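You operate a simulated robot arm through the tools that you are given. There is no shell and no other tool.

You are at the controls of a simulated robot arm. One attempt, no reset.

## Task
Ready the album: day sign on Fri, page clamped, purple marker swapped for the green one.
Fine: the green marker goes in the red cup, the purple one back in the white stand; leave the third marker there.

The check looks at the end state, three seconds after you hand in, the way a careful person would. Anything else that was tipped, shoved, dropped, spilled or broken makes it a failure.

## Robot
A 7-joint arm with a two-finger parallel gripper, fixed in place. Base frame: the origin is at the foot of the arm, x ahead of it, y to its left, z up; the work surface is at about z = 0.78. Units: m, rad, N and s.
With the tool pointing down near the work surface it reaches from about 0.46 to 0.92 m from the base axis. Its first joint turns from -2.007 to 2.007 rad. Payload 3.91 kg.
The tool frame sits at the grasp point between the pads (the TCP): z along the fingers, y along the line on which they close. The tips reach 0.03 m beyond it. The gripper opens to 0.11 m. The fingers are 0.02 m wide and 0.01 m thick; the gripper's body (0.048 by 0.112 m) begins 0.055 m behind the TCP.
Orientation is that of the tool frame in the base frame, as a unit quaternion [w, x, y, z]. With the fingers straight down and closing along the base's y, the tool's x points along the base's -x, its y along +y and its z along -z.

## Interface
- The arm moves only by the tool jog_arm. Its argument "moves" is a list of rows, each a list of 7 numbers: the shift along the tool's x, y, z in m, then the turn, a rotation vector about the tool's x, y, z in rad, then the finger opening in m, from 0 to 0.11. In form: [[tx, ty, tz, wx, wy, wz, claw], ...]. A call has 1 to 20 rows; each row is the pose to reach, as a shift and turn from the pose commanded when the call began, along the tool's axes at that moment. Each row takes 0.2 s and may step no farther than 0.05 m and 0.15 rad from the row before; otherwise, or with a gripper value out of range, the whole call is refused. Where a pose cannot be reached the arm comes as near as it can. A force on the tool above 80 N (or 10 N above the force at the start of the call, whichever is more), or a blocked arm, ends the call early, and 0.2 s more pass. Each finger travels about 0.153 m/s and halts on what it meets, pressing with about 32 N; the grip force reading is that of the motor and also rises with nothing between the fingers. The clock runs only during rows and for 0.2 s after the last one: add rows that repeat a pose to give the fingers time. It gives the time, the measured TCP pose, the force on the tool (base axes), the opening and the grip force at its end, in the units of the frame above (readings bear some noise), with the torque about the TCP (base axes, N m) and any sound that the robot's microphone picked up, and new pictures: "views" is both (left out), scene, wrist or none.
- Cameras (640 x 400 px; columns grow to the right, rows downward): "scene" is fixed at [0.0491, 0.4985, 1.5349]; the picture's right is [-0.30, -0.95, 0.00], its down [-0.68, 0.21, -0.70] and it looks along [0.67, -0.21, -0.71] (base axes); focal length 371 px, centre (320, 200). "wrist" rides on the gripper at [0.072, 0.017, -0.103] in the tool frame; the picture's right is [-0.23, 0.97, 0.00], its down [-0.76, -0.18, -0.62] and it looks along [-0.61, -0.14, 0.78] (tool axes); focal length 222 px, centre (320, 200). There is no depth. A picture from a camera that has moved, and an enlarged one, comes with that camera's place and axes in the base frame and with its lens.
- lift_body(by): slides the trunk up (or, below 0, down) by that many m; the arm rides with it, the base frame stays. It gives what a move gives, with no picture.
- enlarge(camera, box): a new picture of the part [left, top, right, bottom] of that camera's present view, enlarged. No time passes.
- hand_in(): hands the job in; it is judged then, once.

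Places have to be worked out from the pictures, the camera data and where the tool is seen. Open the gripper and draw the arm clear of the work before you hand the job in, unless the task says otherwise.

The tools are called after "Request:" by a JSON object that holds its "name" and its "arguments". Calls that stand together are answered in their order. jog_arm: Moves the arm, as the interface text tells. Its arguments: {"type":"object","properties":{"moves":{"type":"array"},"views":{"type":"string","enum":["both","scene","wrist","none"]}},"required":["moves"]} The other tools are called the same way: lift_body (by) slides the trunk up or down; enlarge (camera, box) takes an enlarged picture of a part of a camera's view; hand_in () hands the job in.

At the start:

```text
clock: 0.0
eef_pos: [0.5724, 0.3431, 1.0309]
orientation: [0.001, 0.0, 1.0, 0.0]
force: [-0.6, 0.9, 0.5]
wrist_torque: [-0.02, 0.01, 0.02]
opening: 0.1101
grasp_force: 0.1
trunk travel left (down, up): [-0.725, 0.265]
```

scene: 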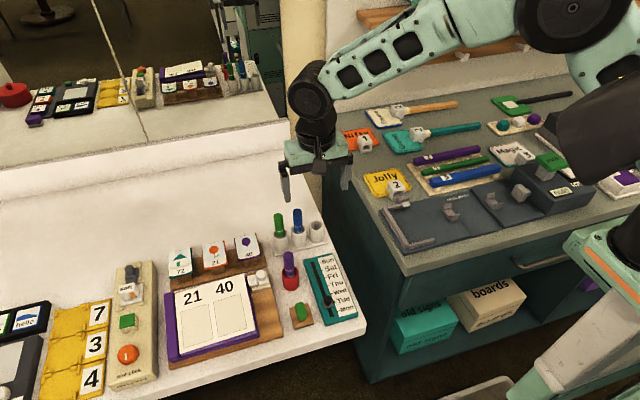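
wrist: 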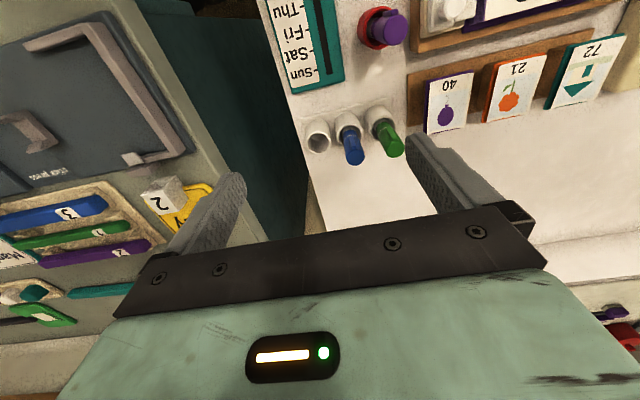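

I'll look closely at the day sign, the cup and the stand, and the album before moving.

Request:
{"name": "enlarge", "arguments": {"camera": "scene", "box": [240, 200, 370, 330]}}

Request:
{"name": "enlarge", "arguments": {"camera": "scene", "box": [150, 230, 290, 370]}}

Request:
{"name": "enlarge", "arguments": {"camera": "wrist", "box": [240, 0, 640, 200]}}

Request:
{"name": "enlarge", "arguments": {"camera": "scene", "box": [0, 250, 170, 400]}}

```text
3.08 times, centred on (305, 265) of scene
camera zoom: at [0.0491, 0.4985, 1.5349], right [-0.3, -0.95, 0.0], down [-0.68, 0.21, -0.7], along [0.67, -0.21, -0.71], focal length 1141 px, centre (366, 0)
```

zoom: 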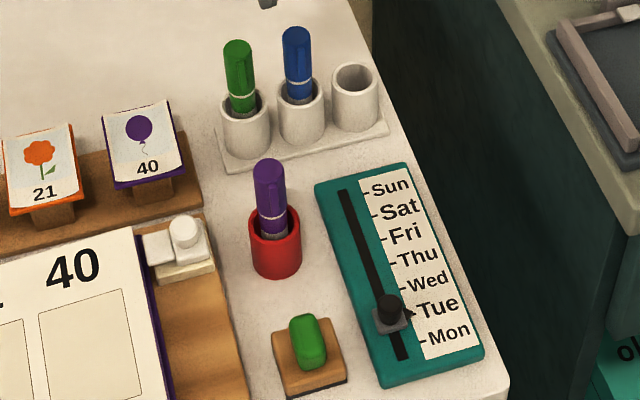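

```text
2.86 times, centred on (220, 300) of scene
camera zoom: at [0.0491, 0.4985, 1.5349], right [-0.3, -0.95, 0.0], down [-0.68, 0.21, -0.7], along [0.67, -0.21, -0.71], focal length 1060 px, centre (606, -86)
```

zoom: 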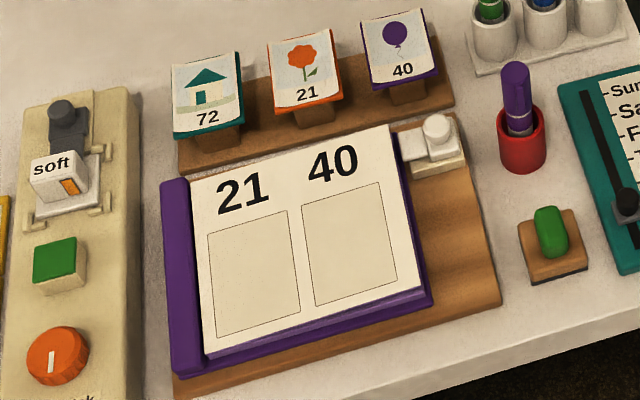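

```text
1.60 times, centred on (440, 100) of wrist
camera zoom: at [0.4993, 0.3593, 1.1329], right [0.23, 0.97, 0.0], down [0.76, -0.18, 0.62], along [0.61, -0.14, -0.78], focal length 355 px, centre (128, 360)
```

zoom: 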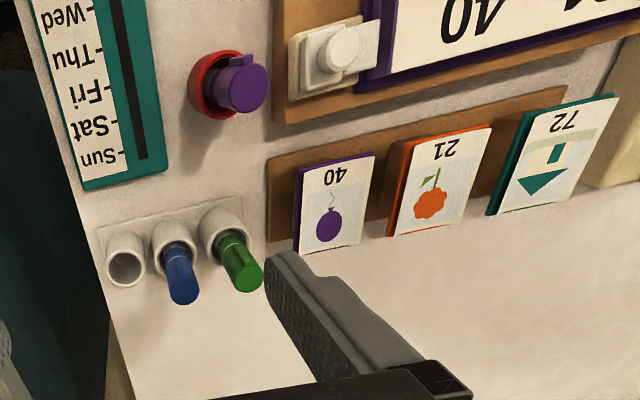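

```text
2.67 times, centred on (85, 325) of scene
camera zoom: at [0.0491, 0.4985, 1.5349], right [-0.3, -0.95, 0.0], down [-0.68, 0.21, -0.7], along [0.67, -0.21, -0.71], focal length 989 px, centre (947, -133)
```

zoom: 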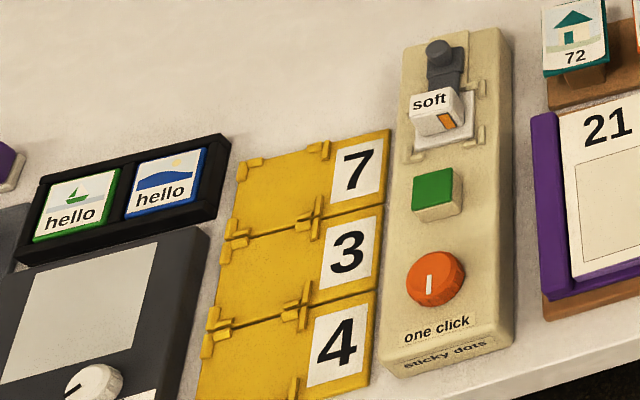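

The slider knob sits at Tue, the cup with the purple marker is near (0.52, 0.42), and the stand's holes run along x≈0.617 at y≈0.42/0.375/0.33. I need a closer view of the clamp near (0.53, 0.487), so I move the wrist camera over it, staying high.

Request:
{"name": "jog_arm", "arguments": {"moves": [[0.015, 0.04, 0.0, 0, 0, 0, 0.11], [0.03, 0.08, 0.0, 0, 0, 0, 0.11], [0.045, 0.115, 0.015, 0, 0, 0, 0.11], [0.05, 0.13, 0.03, 0, 0, 0, 0.11], [0.05, 0.13, 0.03, 0, 0, 0, 0.11]]}}

```text
clock: 1.2
eef_pos: [0.5222, 0.4716, 1.0002]
orientation: [0.001, 0.001, 1.0, 0.0]
force: [1.0, 0.0, -0.2]
wrist_torque: [0.0, -0.05, -0.03]
opening: 0.1099
grasp_force: 0.0
trunk travel left (down, up): [-0.725, 0.265]
camera wrist: at [0.4492, 0.4893, 1.103], right [0.23, 0.97, 0.0], down [0.76, -0.18, 0.62], along [0.61, -0.14, -0.78], focal length 222 px, centre (320, 200)
```

scene: 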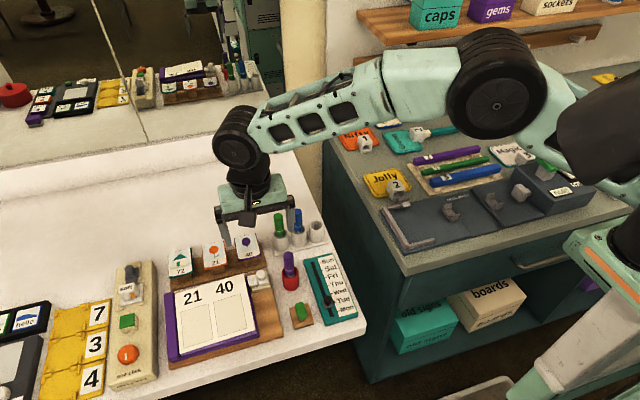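
wrist: 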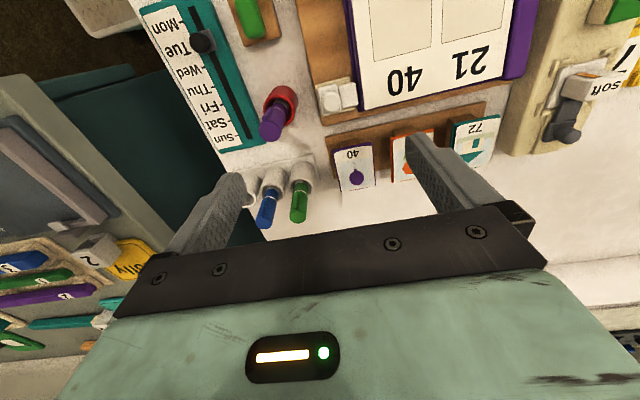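

Request:
{"name": "enlarge", "arguments": {"camera": "wrist", "box": [300, 50, 420, 130]}}

Request:
{"name": "enlarge", "arguments": {"camera": "wrist", "box": [130, 0, 310, 230]}}

Request:
{"name": "enlarge", "arguments": {"camera": "scene", "box": [230, 255, 290, 305]}}

```text
5.00 times, centred on (360, 90) of wrist
camera zoom: at [0.4492, 0.4893, 1.103], right [0.23, 0.97, 0.0], down [0.76, -0.18, 0.62], along [0.61, -0.14, -0.78], focal length 1111 px, centre (120, 750)
```

zoom: 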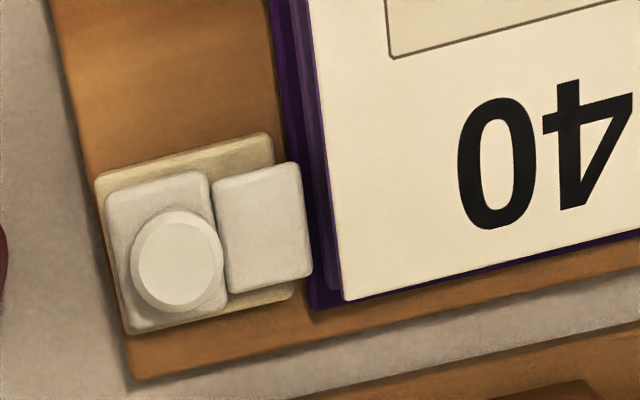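

```text
1.74 times, centred on (220, 115) of wrist
camera zoom: at [0.4492, 0.4893, 1.103], right [0.23, 0.97, 0.0], down [0.76, -0.18, 0.62], along [0.61, -0.14, -0.78], focal length 386 px, centre (494, 348)
```

zoom: 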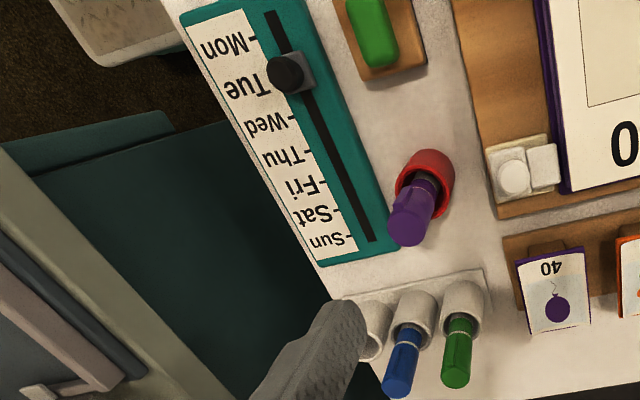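

```text
8.00 times, centred on (260, 280) of scene
camera zoom: at [0.0491, 0.4985, 1.5349], right [-0.3, -0.95, 0.0], down [-0.68, 0.21, -0.7], along [0.67, -0.21, -0.71], focal length 2967 px, centre (800, -440)
```

zoom: 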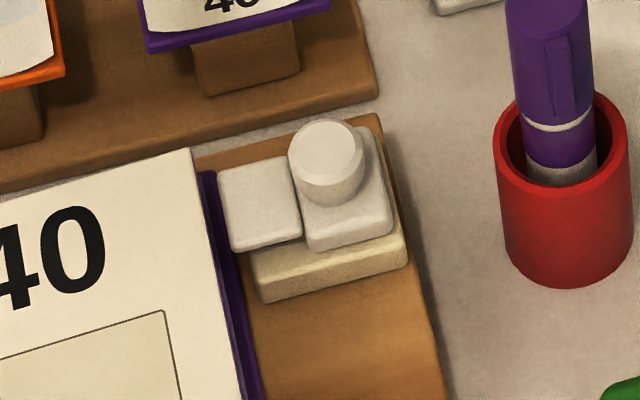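

The objects are aligned with the base axes. Triangulating gives: cup at (0.518, 0.421, rim 0.827), purple top at (0.516, 0.4235, 0.896), empty hole at (0.636, 0.324, rim 0.82), clamp knob at (0.519, 0.486, 0.846) and slider knob at (0.435, 0.363, 0.82). I turn the gripper -90° so the fingers close along x, which clears the neighbouring markers, and go above the purple marker.

Request:
{"name": "jog_arm", "arguments": {"moves": [[0.001, -0.005, -0.01, 0, 0, -0.14, 0.11], [0.002, -0.01, -0.02, 0, 0, -0.28, 0.11], [0.003, -0.015, -0.03, 0, 0, -0.42, 0.11], [0.004, -0.02, -0.03, 0, 0, -0.56, 0.11], [0.005, -0.025, -0.03, 0, 0, -0.7, 0.11], [0.005, -0.03, -0.03, 0, 0, -0.84, 0.1], [0.005, -0.035, -0.03, 0, 0, -0.98, 0.09], [0.005, -0.04, -0.03, 0, 0, -1.12, 0.08], [0.005, -0.045, -0.03, 0, 0, -1.26, 0.07], [0.005, -0.0486, -0.03, 0, 0, -1.4, 0.06], [0.005, -0.0486, -0.03, 0, 0, -1.5, 0.06], [0.005, -0.0486, -0.03, 0, 0, -1.5708, 0.06], [0.005, -0.0486, -0.03, 0, 0, -1.5708, 0.06]]}}

```text
clock: 4.0
eef_pos: [0.517, 0.4242, 1.0298]
orientation: [-0.001, 0.707, -0.707, 0.0]
force: [0.1, 0.1, -0.1]
wrist_torque: [-0.03, 0.01, 0.01]
opening: 0.0599
grasp_force: 0.1
trunk travel left (down, up): [-0.725, 0.265]
camera wrist: at [0.5, 0.3513, 1.1331], right [-0.97, 0.23, 0.0], down [0.18, 0.76, 0.62], along [0.14, 0.61, -0.78], focal length 222 px, centre (320, 200)
```

scene: 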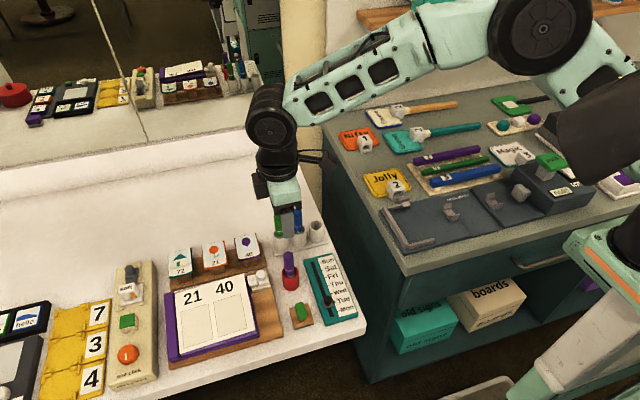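
wrist: 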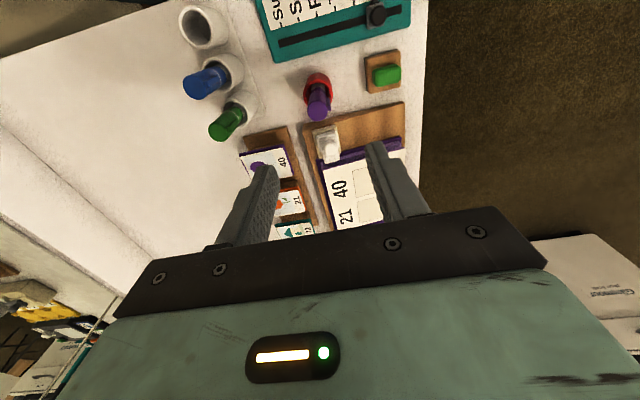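

The rotation worked. I enlarge the wrist view to refine the cup, stand and slider positions.

Request:
{"name": "enlarge", "arguments": {"camera": "wrist", "box": [170, 0, 350, 150]}}

Request:
{"name": "enlarge", "arguments": {"camera": "wrist", "box": [250, 0, 430, 150]}}

```text
2.67 times, centred on (260, 75) of wrist
camera zoom: at [0.5, 0.3513, 1.1331], right [-0.97, 0.23, 0.0], down [0.18, 0.76, 0.62], along [0.14, 0.61, -0.78], focal length 592 px, centre (480, 533)
```

zoom: 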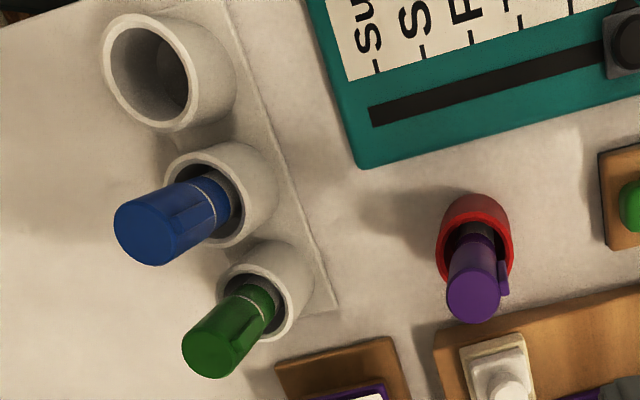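

```text
2.67 times, centred on (340, 75) of wrist
camera zoom: at [0.5, 0.3513, 1.1331], right [-0.97, 0.23, 0.0], down [0.18, 0.76, 0.62], along [0.14, 0.61, -0.78], focal length 592 px, centre (267, 533)
```

zoom: 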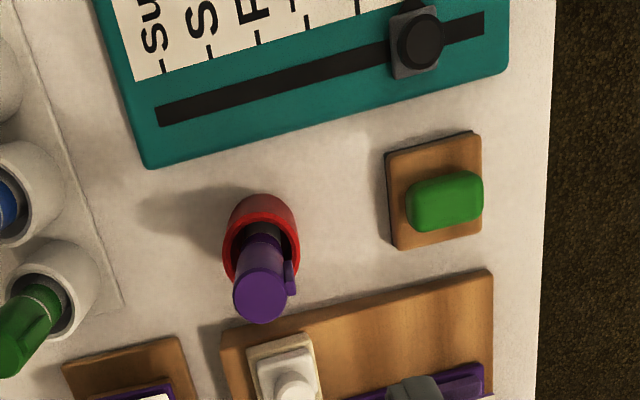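

The estimates agree across views: purple marker at (0.5187, 0.4205), stand holes at x≈0.635 and y≈0.324/0.371/0.418. I descend over the purple marker to z≈0.875 with 0.06 open, not closing yet.

Request:
{"name": "jog_arm", "arguments": {"moves": [[0.0037, -0.0015, 0.03, 0, 0, 0, 0.06], [0.0037, -0.0015, 0.07, 0, 0, 0, 0.06], [0.0037, -0.0015, 0.1, 0, 0, 0, 0.06], [0.0037, -0.0015, 0.13, 0, 0, 0, 0.06], [0.0037, -0.0015, 0.155, 0, 0, 0, 0.06], [0.0037, -0.0015, 0.155, 0, 0, 0, 0.06]]}}

```text
clock: 5.4
eef_pos: [0.518, 0.4203, 0.8766]
orientation: [0.0, 0.707, -0.707, 0.0]
force: [0.5, 0.1, 0.4]
wrist_torque: [-0.01, -0.03, 0.01]
opening: 0.0599
grasp_force: 0.1
trunk travel left (down, up): [-0.725, 0.265]
camera wrist: at [0.5007, 0.3479, 0.9786], right [-0.97, 0.23, 0.0], down [0.18, 0.76, 0.62], along [0.14, 0.61, -0.78], focal length 222 px, centre (320, 200)
```

scene: 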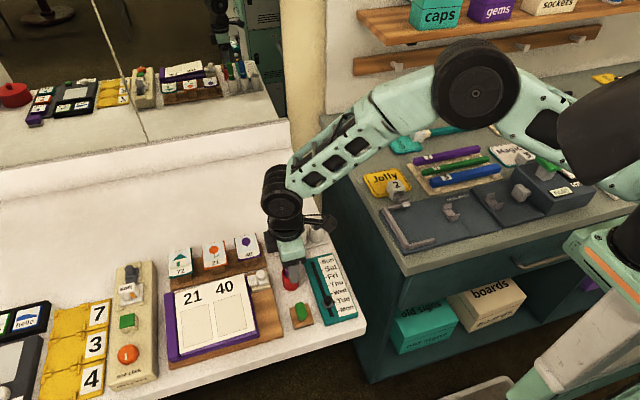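
wrist: 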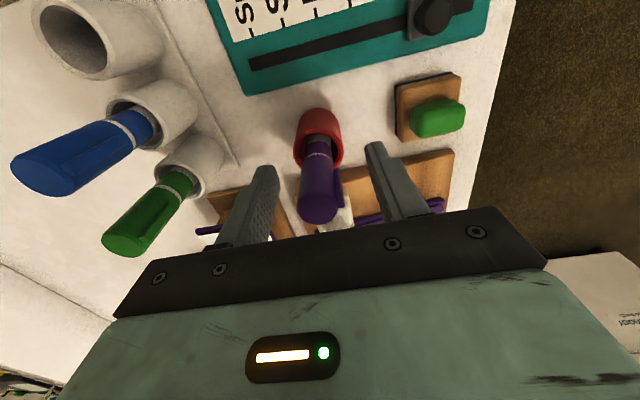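

The marker sits between the fingers, aligned. I close on it.

Request:
{"name": "jog_arm", "arguments": {"moves": [[0, 0, 0, 0, 0, 0, 0.035], [0, 0, 0, 0, 0, 0, 0.015], [0, 0, 0, 0, 0, 0, 0.01], [0, 0, 0, 0, 0, 0, 0.01]]}}

```text
clock: 6.4
eef_pos: [0.5197, 0.4202, 0.8764]
orientation: [-0.002, 0.708, -0.707, 0.001]
force: [0.0, -0.7, 0.5]
wrist_torque: [0.01, 0.01, -0.02]
opening: 0.0198
grasp_force: 31.9
trunk travel left (down, up): [-0.725, 0.265]
camera wrist: at [0.5007, 0.3479, 0.9789], right [-0.97, 0.23, 0.0], down [0.18, 0.76, 0.62], along [0.14, 0.61, -0.78], focal length 222 px, centre (320, 200)
```

scene: 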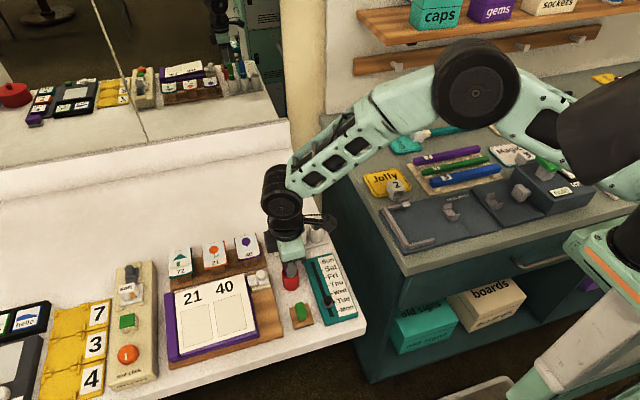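
wrist: 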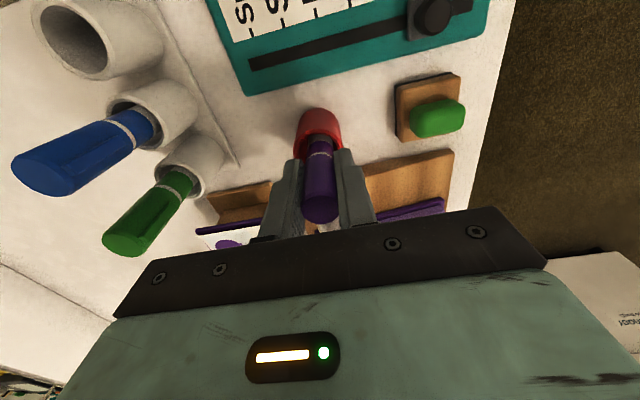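

Gripped at 0.020 opening. I lift straight up by 0.16.

Request:
{"name": "jog_arm", "arguments": {"moves": [[0, 0, -0.015, 0, 0, 0, 0.01], [0, 0, -0.04, 0, 0, 0, 0.01], [0, 0, -0.07, 0, 0, 0, 0.01], [0, 0, -0.1, 0, 0, 0, 0.01], [0, 0, -0.13, 0, 0, 0, 0.01], [0, 0, -0.16, 0, 0, 0, 0.01], [0, 0, -0.16, 0, 0, 0, 0.01]]}}

```text
clock: 8.0
eef_pos: [0.5195, 0.4209, 1.0343]
orientation: [0.0, 0.707, -0.707, 0.0]
force: [0.5, 0.7, -0.8]
wrist_torque: [0.01, 0.01, 0.0]
opening: 0.02
grasp_force: 32.2
trunk travel left (down, up): [-0.725, 0.265]
camera wrist: at [0.5013, 0.348, 1.1377], right [-0.97, 0.23, 0.0], down [0.18, 0.76, 0.62], along [0.14, 0.61, -0.78], focal length 222 px, centre (320, 200)
```

scene: 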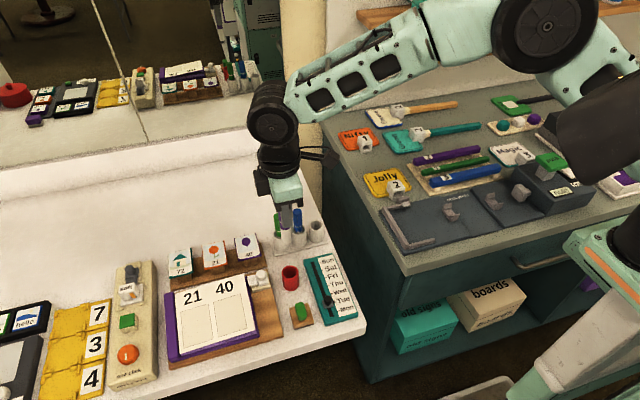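
wrist: 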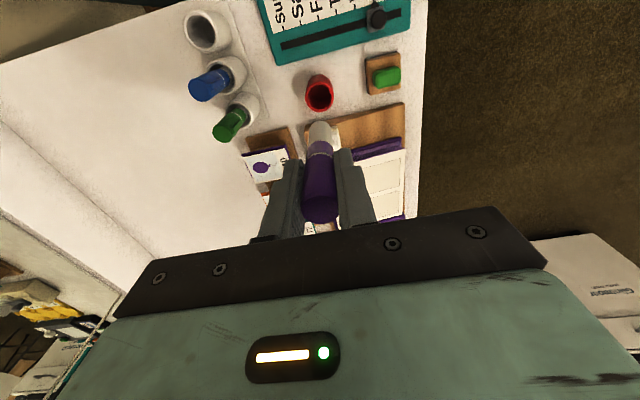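

The marker came out and the cup stayed put. I check how it hangs in the grip.

Request:
{"name": "enlarge", "arguments": {"camera": "wrist", "box": [260, 60, 400, 250]}}

Request:
{"name": "enlarge", "arguments": {"camera": "scene", "box": [240, 190, 350, 300]}}

```text
2.11 times, centred on (330, 155) of wrist
camera zoom: at [0.5013, 0.348, 1.1377], right [-0.97, 0.23, 0.0], down [0.18, 0.76, 0.62], along [0.14, 0.61, -0.78], focal length 468 px, centre (299, 295)
```

zoom: 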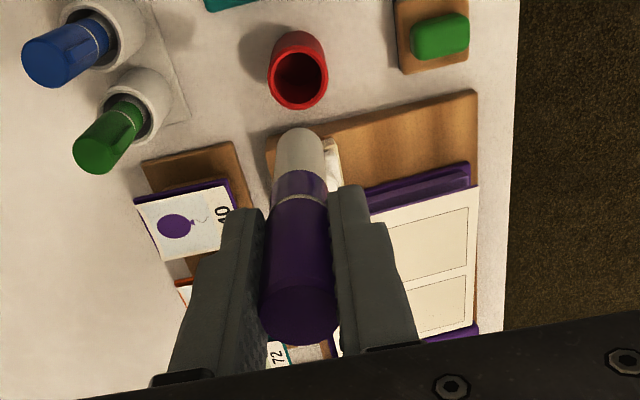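

```text
3.64 times, centred on (295, 245) of scene
camera zoom: at [0.0491, 0.4985, 1.5349], right [-0.3, -0.95, 0.0], down [-0.68, 0.21, -0.7], along [0.67, -0.21, -0.71], focal length 1349 px, centre (411, 36)
```

zoom: 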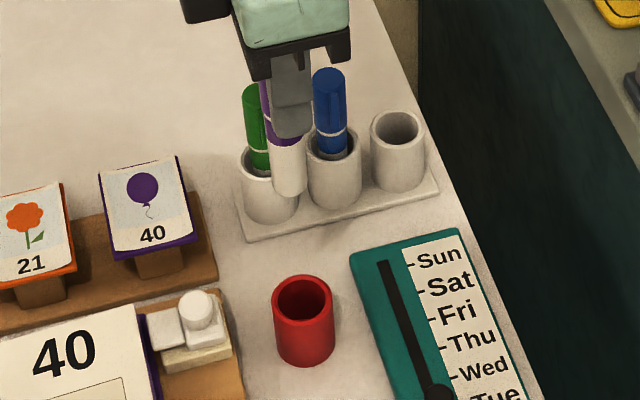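

The marker hangs vertical, with its bottom about 0.097 m below the TCP. I carry it over the empty hole at (0.635, 0.324) and stop just above the rim to check.

Request:
{"name": "jog_arm", "arguments": {"moves": [[0.02, -0.024, 0, 0, 0, 0, 0.01], [0.045, -0.054, 0, 0, 0, 0, 0.01], [0.07, -0.085, 0, 0, 0, 0, 0.01], [0.09, -0.11, 0, 0, 0, 0, 0.01], [0.097, -0.117, 0, 0, 0, 0, 0.01], [0.097, -0.117, 0.03, 0, 0, 0, 0.01], [0.097, -0.117, 0.06, 0, 0, 0, 0.01], [0.097, -0.117, 0.09, 0, 0, 0, 0.01], [0.097, -0.117, 0.09, 0, 0, 0, 0.01]]}}

```text
clock: 10.0
eef_pos: [0.6339, 0.3231, 0.9454]
orientation: [0.0, -0.707, 0.707, -0.001]
force: [-0.2, -0.1, -0.5]
wrist_torque: [-0.01, 0.02, 0.06]
opening: 0.0199
grasp_force: 31.9
trunk travel left (down, up): [-0.725, 0.265]
camera wrist: at [0.6176, 0.25, 1.0487], right [-0.97, 0.23, 0.0], down [0.18, 0.76, 0.62], along [0.14, 0.61, -0.78], focal length 222 px, centre (320, 200)
```

scene: 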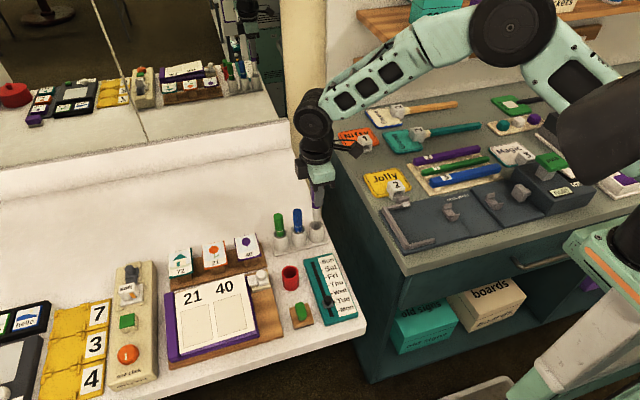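
wrist: 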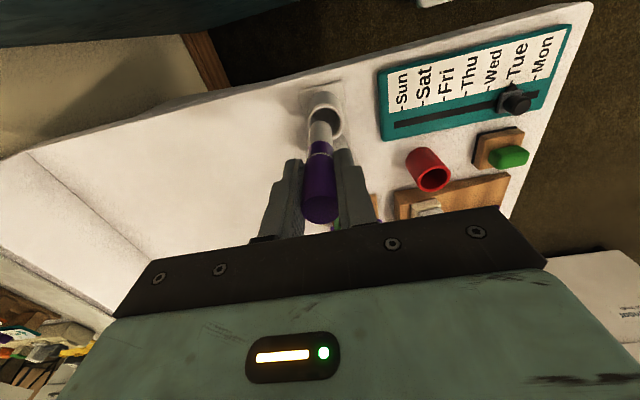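

Request:
{"name": "enlarge", "arguments": {"camera": "wrist", "box": [270, 70, 380, 170]}}

Request:
{"name": "enlarge", "arguments": {"camera": "scene", "box": [265, 180, 345, 260]}}

```text
4.00 times, centred on (325, 120) of wrist
camera zoom: at [0.6176, 0.25, 1.0487], right [-0.97, 0.23, 0.0], down [0.18, 0.76, 0.62], along [0.14, 0.61, -0.78], focal length 888 px, centre (300, 520)
```

zoom: 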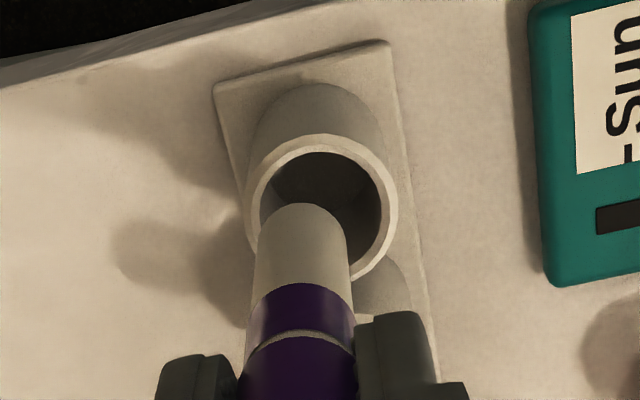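

```text
5.00 times, centred on (305, 220) of scene
camera zoom: at [0.0491, 0.4985, 1.5349], right [-0.3, -0.95, 0.0], down [-0.68, 0.21, -0.7], along [0.67, -0.21, -0.71], focal length 1854 px, centre (395, 100)
```

zoom: 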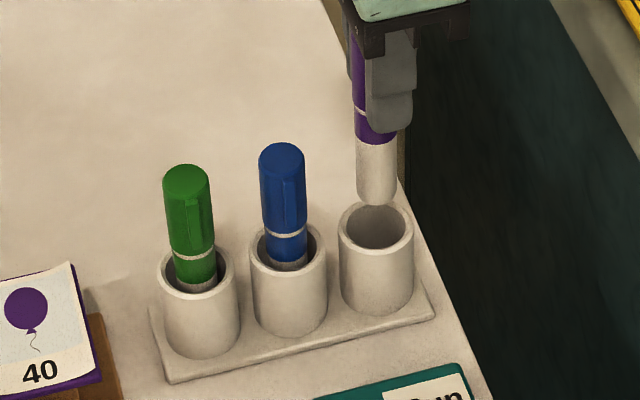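

The wrist view puts the hole about 4 mm toward -x and 2 mm toward +y of the marker tip, and the scene view agrees. I correct that and lower the tip just into the hole.

Request:
{"name": "jog_arm", "arguments": {"moves": [[-0.0018, 0.004, 0, 0, 0, 0, 0.01], [-0.0018, 0.004, 0.015, 0, 0, 0, 0.01], [-0.0018, 0.004, 0.03, 0, 0, 0, 0.01], [-0.0018, 0.004, 0.04, 0, 0, 0, 0.01], [-0.0018, 0.004, 0.04, 0, 0, 0, 0.01]]}}

Request:
{"name": "enlarge", "arguments": {"camera": "wrist", "box": [270, 70, 380, 170]}}

Request:
{"name": "enlarge", "arguments": {"camera": "scene", "box": [265, 180, 345, 260]}}

```text
clock: 11.2
eef_pos: [0.6315, 0.325, 0.9065]
orientation: [0.0, 0.707, -0.707, 0.001]
force: [0.5, -0.2, -0.1]
wrist_torque: [0.0, 0.0, 0.0]
opening: 0.0198
grasp_force: 32.2
trunk travel left (down, up): [-0.725, 0.265]
camera wrist: at [0.6149, 0.2523, 1.0083], right [-0.97, 0.23, 0.0], down [0.18, 0.76, 0.62], along [0.14, 0.61, -0.78], focal length 222 px, centre (320, 200)
```

scene: 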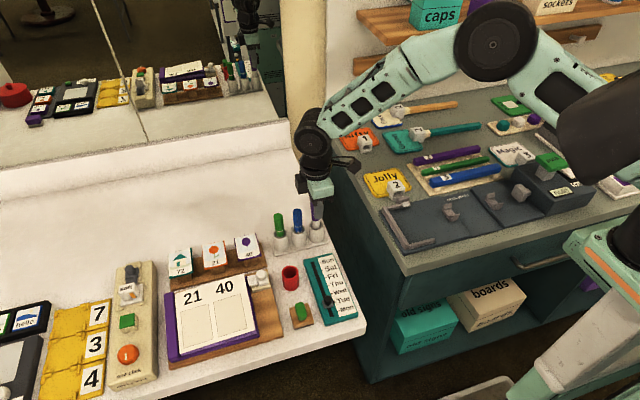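
wrist: 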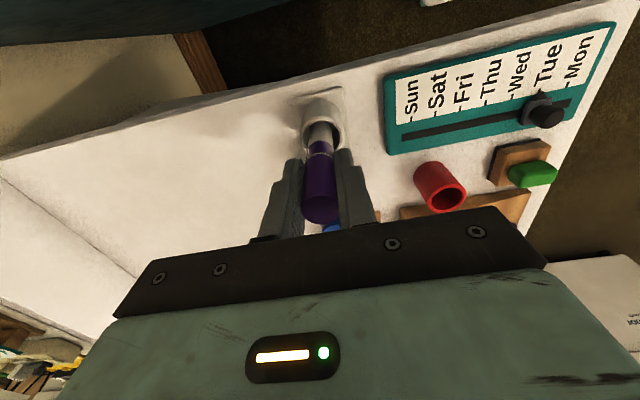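

```text
4.00 times, centred on (325, 120) of wrist
camera zoom: at [0.6149, 0.2523, 1.0083], right [-0.97, 0.23, 0.0], down [0.18, 0.76, 0.62], along [0.14, 0.61, -0.78], focal length 888 px, centre (300, 520)
```

zoom: 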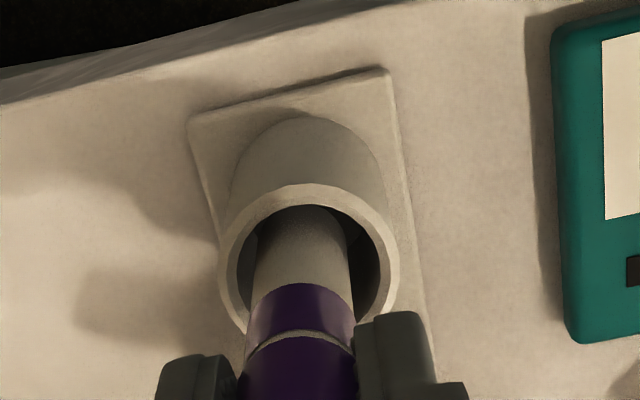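

```text
5.00 times, centred on (305, 220) of scene
camera zoom: at [0.0491, 0.4985, 1.5349], right [-0.3, -0.95, 0.0], down [-0.68, 0.21, -0.7], along [0.67, -0.21, -0.71], focal length 1854 px, centre (395, 100)
```

zoom: 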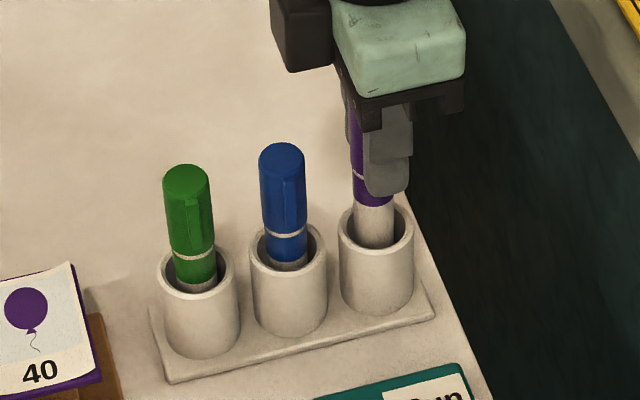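

The tip is inside the hole, so I shift 1 mm toward -x and lower to near the floor.

Request:
{"name": "jog_arm", "arguments": {"moves": [[0, 0.0012, 0.01, 0, 0, 0, 0.01], [0, 0.0012, 0.018, 0, 0, 0, 0.01], [0, 0.0012, 0.023, 0, 0, 0, 0.01], [0, 0.0012, 0.026, 0, 0, 0, 0.01], [0, 0.0012, 0.026, 0, 0, 0, 0.01]]}}

Request:
{"name": "enlarge", "arguments": {"camera": "scene", "box": [265, 180, 345, 260]}}

```text
clock: 12.4
eef_pos: [0.6301, 0.3247, 0.8804]
orientation: [0.003, -0.706, 0.708, -0.001]
force: [-0.5, -3.5, 23.6]
wrist_torque: [-0.27, 0.14, 0.01]
opening: 0.02
grasp_force: 32.1
trunk travel left (down, up): [-0.725, 0.265]
camera wrist: at [0.613, 0.2524, 0.9842], right [-0.97, 0.23, 0.0], down [0.18, 0.76, 0.63], along [0.15, 0.61, -0.78], focal length 222 px, centre (320, 200)
```

scene: 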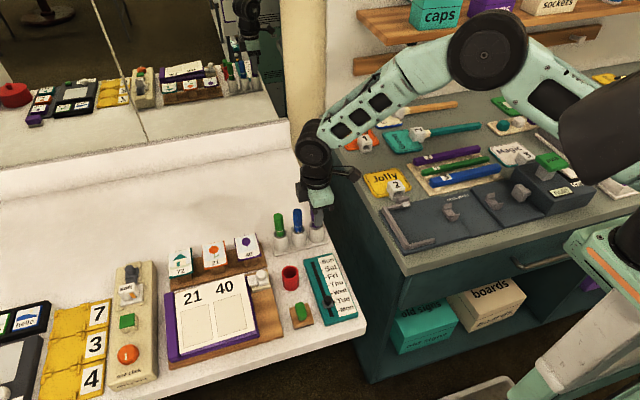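
wrist: 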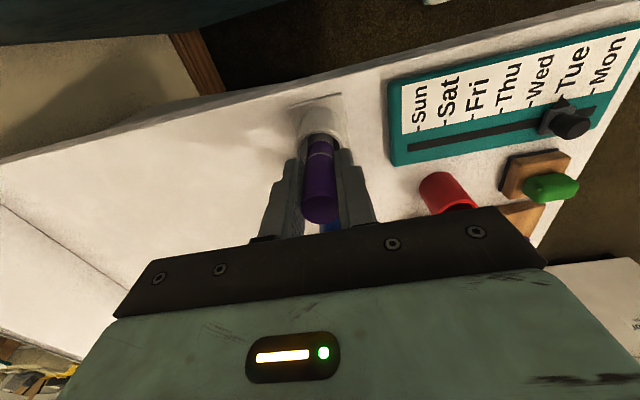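

```text
5.00 times, centred on (305, 220) of scene
camera zoom: at [0.0491, 0.4985, 1.5349], right [-0.3, -0.95, 0.0], down [-0.68, 0.21, -0.7], along [0.67, -0.21, -0.71], focal length 1854 px, centre (395, 100)
```

zoom: 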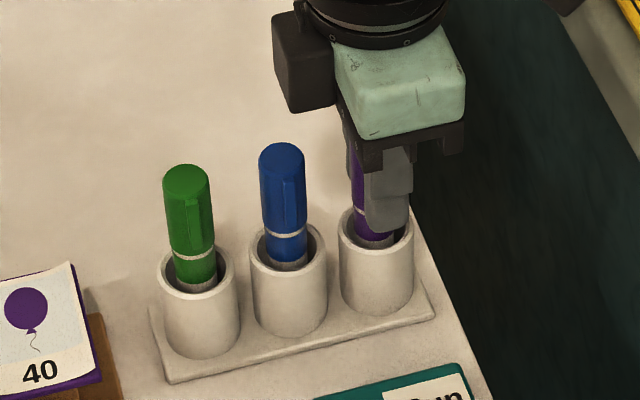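

The force reads 23 N down, so the marker is seated on the floor at the same height as its neighbours. I ease up slightly, open and withdraw upward.

Request:
{"name": "jog_arm", "arguments": {"moves": [[0, 0, -0.002, 0, 0, 0, 0.01], [0, 0, -0.002, 0, 0, 0, 0.022], [0, 0, -0.002, 0, 0, 0, 0.035], [0, 0, -0.002, 0, 0, 0, 0.05], [0, 0, -0.002, 0, 0, 0, 0.05], [0, 0, -0.03, 0, 0, 0, 0.05], [0, 0, -0.07, 0, 0, 0, 0.05], [0, 0, -0.11, 0, 0, 0, 0.05], [0, 0, -0.15, 0, 0, 0, 0.05], [0, 0, -0.15, 0, 0, 0, 0.05]]}}

Request:
{"name": "enlarge", "arguments": {"camera": "scene", "box": [240, 190, 370, 320]}}

Request:
{"name": "enlarge", "arguments": {"camera": "wrist", "box": [260, 50, 460, 200]}}

```text
clock: 14.6
eef_pos: [0.6305, 0.324, 1.0297]
orientation: [0.0, -0.707, 0.707, 0.0]
force: [0.4, -0.7, 0.3]
wrist_torque: [0.03, 0.0, -0.01]
opening: 0.05
grasp_force: 0.0
trunk travel left (down, up): [-0.725, 0.265]
camera wrist: at [0.6128, 0.2528, 1.1324], right [-0.97, 0.23, 0.0], down [0.18, 0.76, 0.62], along [0.14, 0.61, -0.78], focal length 222 px, centre (320, 200)
```

scene: 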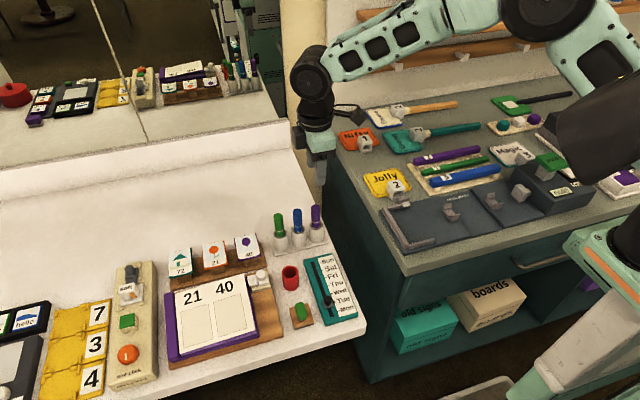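
wrist: 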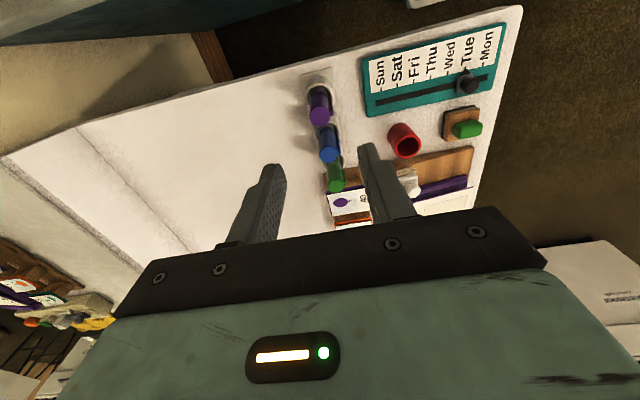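

```text
3.08 times, centred on (305, 255) of scene
camera zoom: at [0.0491, 0.4985, 1.5349], right [-0.3, -0.95, 0.0], down [-0.68, 0.21, -0.7], along [0.67, -0.21, -0.71], focal length 1141 px, centre (366, 31)
```

zoom: 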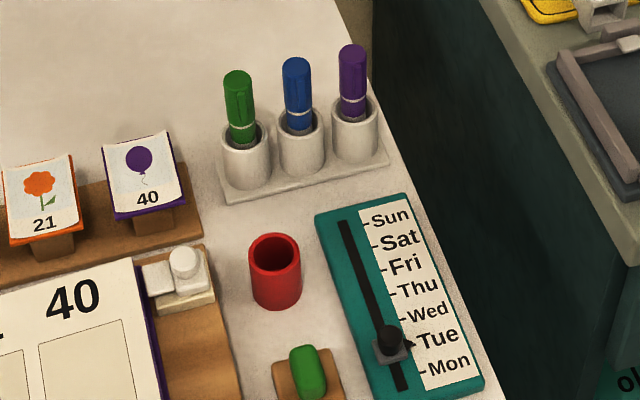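

```text
2.67 times, centred on (360, 125) of wrist
camera zoom: at [0.6128, 0.2528, 1.1324], right [-0.97, 0.23, 0.0], down [0.18, 0.76, 0.62], along [0.14, 0.61, -0.78], focal length 592 px, centre (213, 400)
```

zoom: 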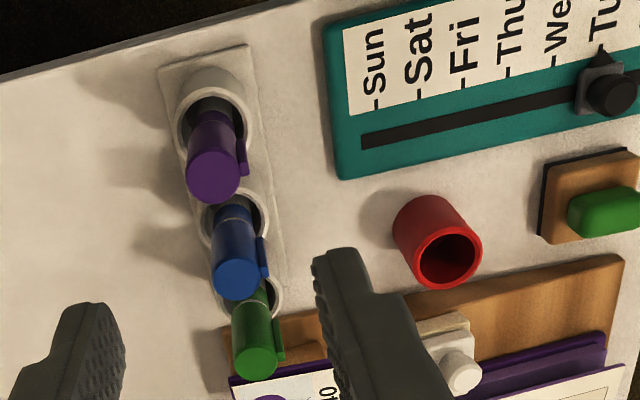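

The purple marker stands in the white stand. Next I move over the green marker at about (0.631, 0.4185) and descend with 0.05 open.

Request:
{"name": "jog_arm", "arguments": {"moves": [[-0.03, 0, 0, 0, 0, 0, 0.05], [-0.065, 0, 0, 0, 0, 0, 0.05], [-0.0945, -0.0005, 0, 0, 0, 0, 0.05], [-0.0945, -0.0005, 0.03, 0, 0, 0, 0.05], [-0.0945, -0.0005, 0.06, 0, 0, 0, 0.05], [-0.0945, -0.0005, 0.09, 0, 0, 0, 0.05], [-0.0945, -0.0005, 0.1, 0, 0, 0, 0.05], [-0.0945, -0.0005, 0.1, 0, 0, 0, 0.05]]}}

Request:
{"name": "enlarge", "arguments": {"camera": "wrist", "box": [240, 60, 420, 240]}}

Request:
{"name": "enlarge", "arguments": {"camera": "scene", "box": [240, 180, 340, 280]}}

```text
clock: 16.4
eef_pos: [0.6315, 0.4179, 0.9302]
orientation: [0.0, 0.708, -0.707, 0.0]
force: [-0.2, -0.6, 0.5]
wrist_torque: [0.01, 0.03, -0.01]
opening: 0.05
grasp_force: 0.0
trunk travel left (down, up): [-0.725, 0.265]
camera wrist: at [0.6133, 0.346, 1.0323], right [-0.97, 0.23, 0.0], down [0.18, 0.76, 0.62], along [0.14, 0.61, -0.78], focal length 222 px, centre (320, 200)
```

scene: 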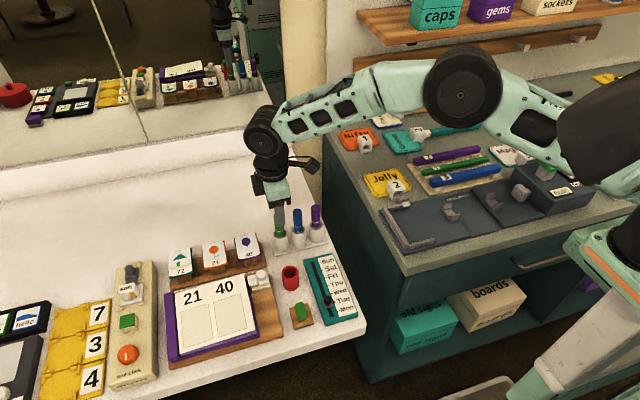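
wrist: 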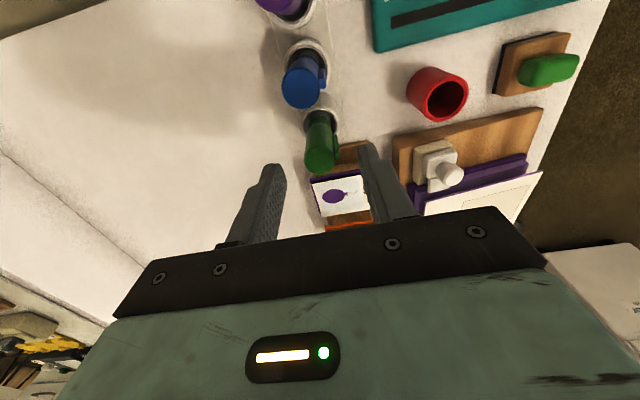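

```text
2.22 times, centred on (330, 150) of wrist
camera zoom: at [0.6133, 0.346, 1.0323], right [-0.97, 0.23, 0.0], down [0.18, 0.76, 0.62], along [0.14, 0.61, -0.78], focal length 494 px, centre (298, 311)
```

zoom: 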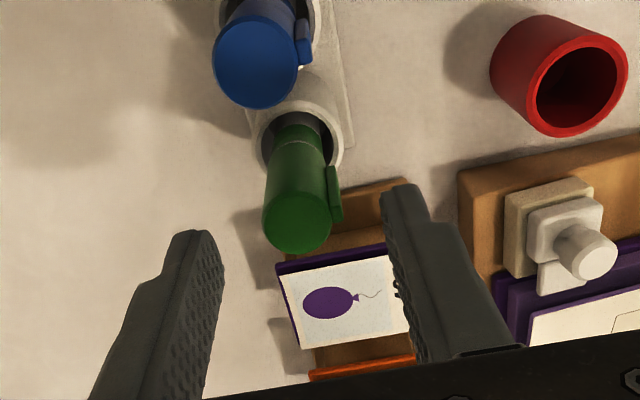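

```text
4.00 times, centred on (290, 230) of scene
camera zoom: at [0.0491, 0.4985, 1.5349], right [-0.3, -0.95, 0.0], down [-0.68, 0.21, -0.7], along [0.67, -0.21, -0.71], focal length 1484 px, centre (440, 80)
```

zoom: 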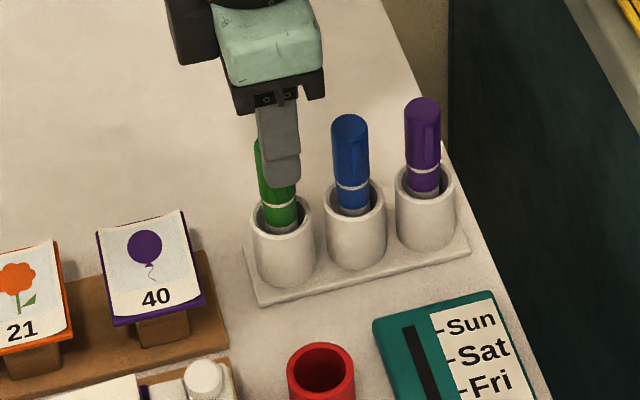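

The green marker's top is at about (0.631, 0.4205), between the fingers. I shift 2 mm toward +y, go down to z≈0.876 and close.

Request:
{"name": "jog_arm", "arguments": {"moves": [[-0.002, 0, 0.02, 0, 0, 0, 0.05], [-0.002, 0, 0.04, 0, 0, 0, 0.05], [-0.002, 0, 0.053, 0, 0, 0, 0.05], [-0.002, 0, 0.053, 0, 0, 0, 0.05], [-0.002, 0, 0.053, 0, 0, 0, 0.03], [-0.002, 0, 0.053, 0, 0, 0, 0.015], [-0.002, 0, 0.053, 0, 0, 0, 0.01], [-0.002, 0, 0.053, 0, 0, 0, 0.01]]}}

```text
clock: 18.2
eef_pos: [0.6311, 0.4219, 0.8769]
orientation: [-0.001, 0.707, -0.707, 0.001]
force: [-0.3, -0.2, -0.6]
wrist_torque: [-0.06, 0.0, -0.01]
opening: 0.02
grasp_force: 31.8
trunk travel left (down, up): [-0.725, 0.265]
camera wrist: at [0.6135, 0.3489, 0.9792], right [-0.97, 0.23, 0.0], down [0.18, 0.76, 0.62], along [0.14, 0.61, -0.78], focal length 222 px, centre (320, 200)
```

scene: 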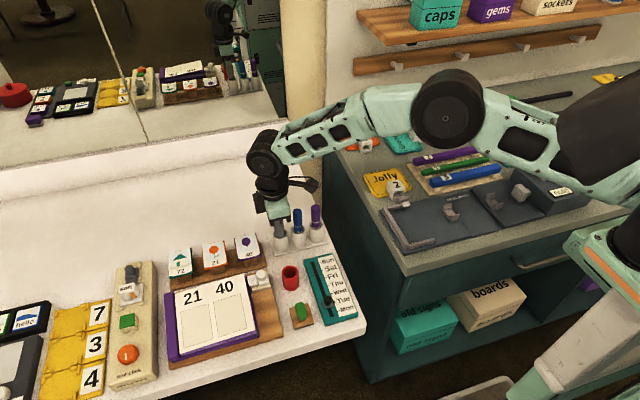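
wrist: 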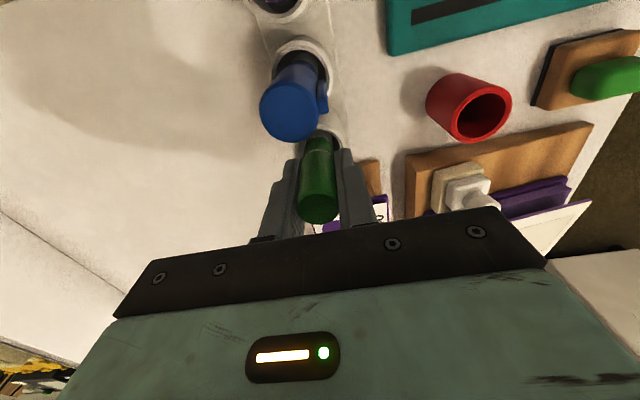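

Green is gripped. I lift it clear, carry it over the red cup at (0.5185, 0.42) and stop just above the rim to check.

Request:
{"name": "jog_arm", "arguments": {"moves": [[0, 0, -0.015, 0, 0, 0, 0.01], [0, 0, -0.04, 0, 0, 0, 0.01], [0, 0, -0.08, 0, 0, 0, 0.01], [0, 0, -0.12, 0, 0, 0, 0.01], [0, 0, -0.155, 0, 0, 0, 0.01], [0, 0.03, -0.155, 0, 0, 0, 0.01], [0, 0.07, -0.155, 0, 0, 0, 0.01], [0, 0.1, -0.155, 0, 0, 0, 0.01], [0, 0.1125, -0.155, 0, 0, 0, 0.01], [0, 0.1125, -0.125, 0, 0, 0, 0.01], [0, 0.1125, -0.095, 0, 0, 0, 0.01], [0, 0.1125, -0.068, 0, 0, 0, 0.01], [0, 0.1125, -0.068, 0, 0, 0, 0.01]]}}

Request:
{"name": "enlarge", "arguments": {"camera": "wrist", "box": [260, 60, 390, 180]}}

Request:
{"name": "enlarge", "arguments": {"camera": "scene", "box": [240, 210, 340, 310]}}

```text
clock: 21.0
eef_pos: [0.5184, 0.4205, 0.9438]
orientation: [0.001, -0.707, 0.707, -0.001]
force: [-0.1, 0.0, -1.2]
wrist_torque: [-0.01, 0.03, -0.01]
opening: 0.0201
grasp_force: 31.8
trunk travel left (down, up): [-0.725, 0.265]
camera wrist: at [0.5011, 0.3485, 1.0466], right [-0.97, 0.23, 0.0], down [0.18, 0.76, 0.62], along [0.14, 0.61, -0.78], focal length 222 px, centre (320, 200)
```

scene: 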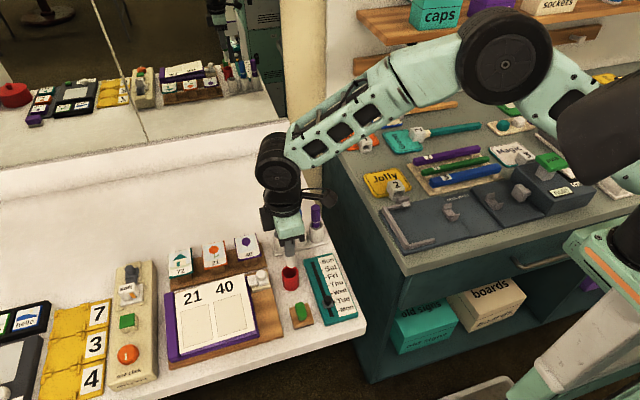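
wrist: 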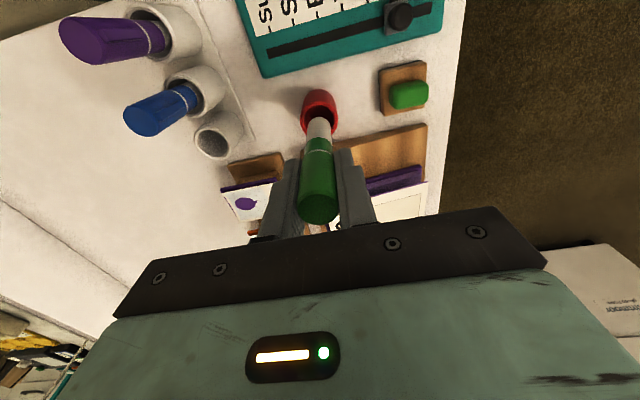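

```text
3.33 times, centred on (325, 120) of wrist
camera zoom: at [0.5011, 0.3485, 1.0466], right [-0.97, 0.23, 0.0], down [0.18, 0.76, 0.62], along [0.14, 0.61, -0.78], focal length 740 px, centre (303, 467)
```

zoom: 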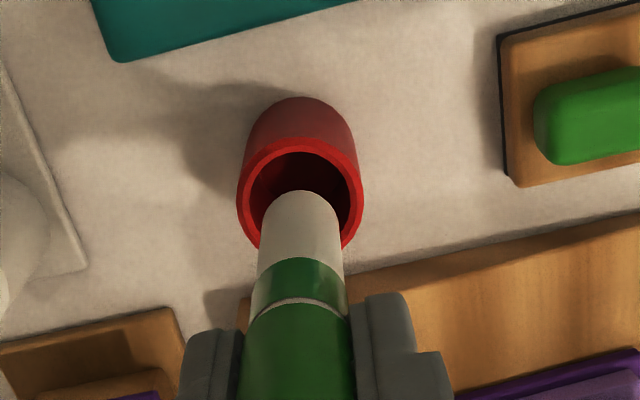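

```text
4.00 times, centred on (290, 260) of scene
camera zoom: at [0.0491, 0.4985, 1.5349], right [-0.3, -0.95, 0.0], down [-0.68, 0.21, -0.7], along [0.67, -0.21, -0.71], focal length 1484 px, centre (440, -40)
```

zoom: 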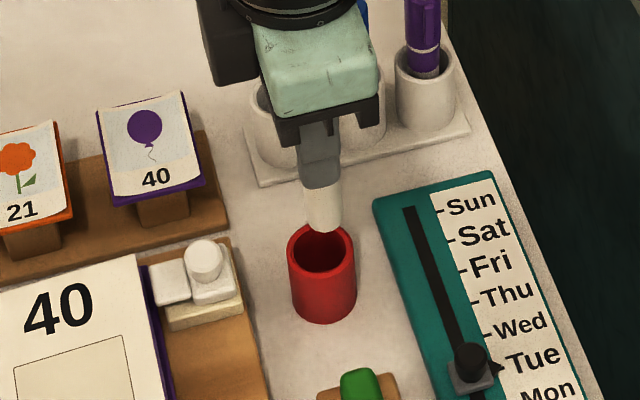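

The tip is centred on the cup to within 2 mm, against about 4.5 mm of clearance. I lower into the cup in two stages and watch the force.

Request:
{"name": "jog_arm", "arguments": {"moves": [[0, 0, 0.012, 0, 0, 0, 0.01], [0, 0, 0.025, 0, 0, 0, 0.01], [0, 0, 0.037, 0, 0, 0, 0.01], [0, 0, 0.037, 0, 0, 0, 0.01]]}}

Request:
{"name": "enlarge", "arguments": {"camera": "wrist", "box": [260, 60, 390, 180]}}

Request:
{"name": "enlarge", "arguments": {"camera": "scene", "box": [240, 210, 340, 310]}}

```text
clock: 22.0
eef_pos: [0.5179, 0.4214, 0.9061]
orientation: [0.001, -0.707, 0.707, -0.001]
force: [0.1, -0.9, -0.6]
wrist_torque: [0.01, -0.01, 0.0]
opening: 0.0202
grasp_force: 32.5
trunk travel left (down, up): [-0.725, 0.265]
camera wrist: at [0.5014, 0.3491, 1.0092], right [-0.97, 0.23, 0.0], down [0.18, 0.76, 0.62], along [0.14, 0.61, -0.78], focal length 222 px, centre (320, 200)
```

scene: 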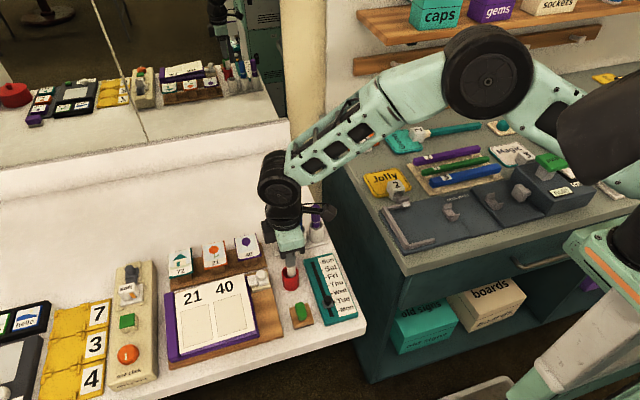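
wrist: 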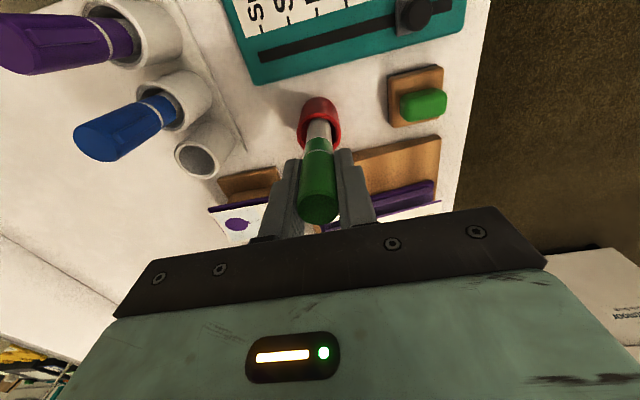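

```text
3.33 times, centred on (325, 120) of wrist
camera zoom: at [0.5014, 0.3491, 1.0092], right [-0.97, 0.23, 0.0], down [0.18, 0.76, 0.62], along [0.14, 0.61, -0.78], focal length 740 px, centre (303, 467)
```

zoom: 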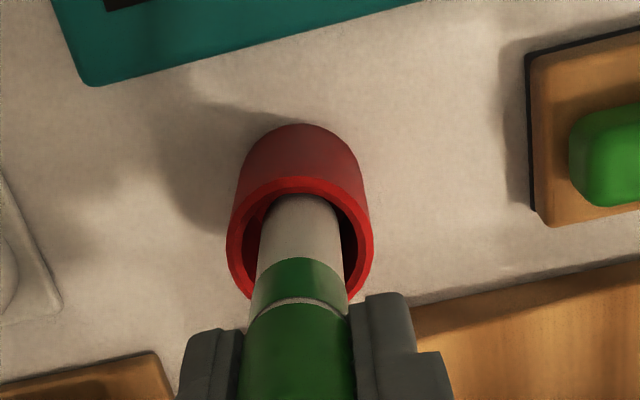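

```text
4.00 times, centred on (290, 260) of scene
camera zoom: at [0.0491, 0.4985, 1.5349], right [-0.3, -0.95, 0.0], down [-0.68, 0.21, -0.7], along [0.67, -0.21, -0.71], focal length 1484 px, centre (440, -40)
```

zoom: 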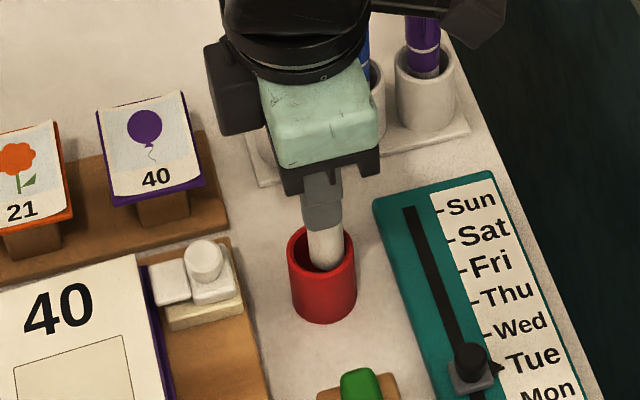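

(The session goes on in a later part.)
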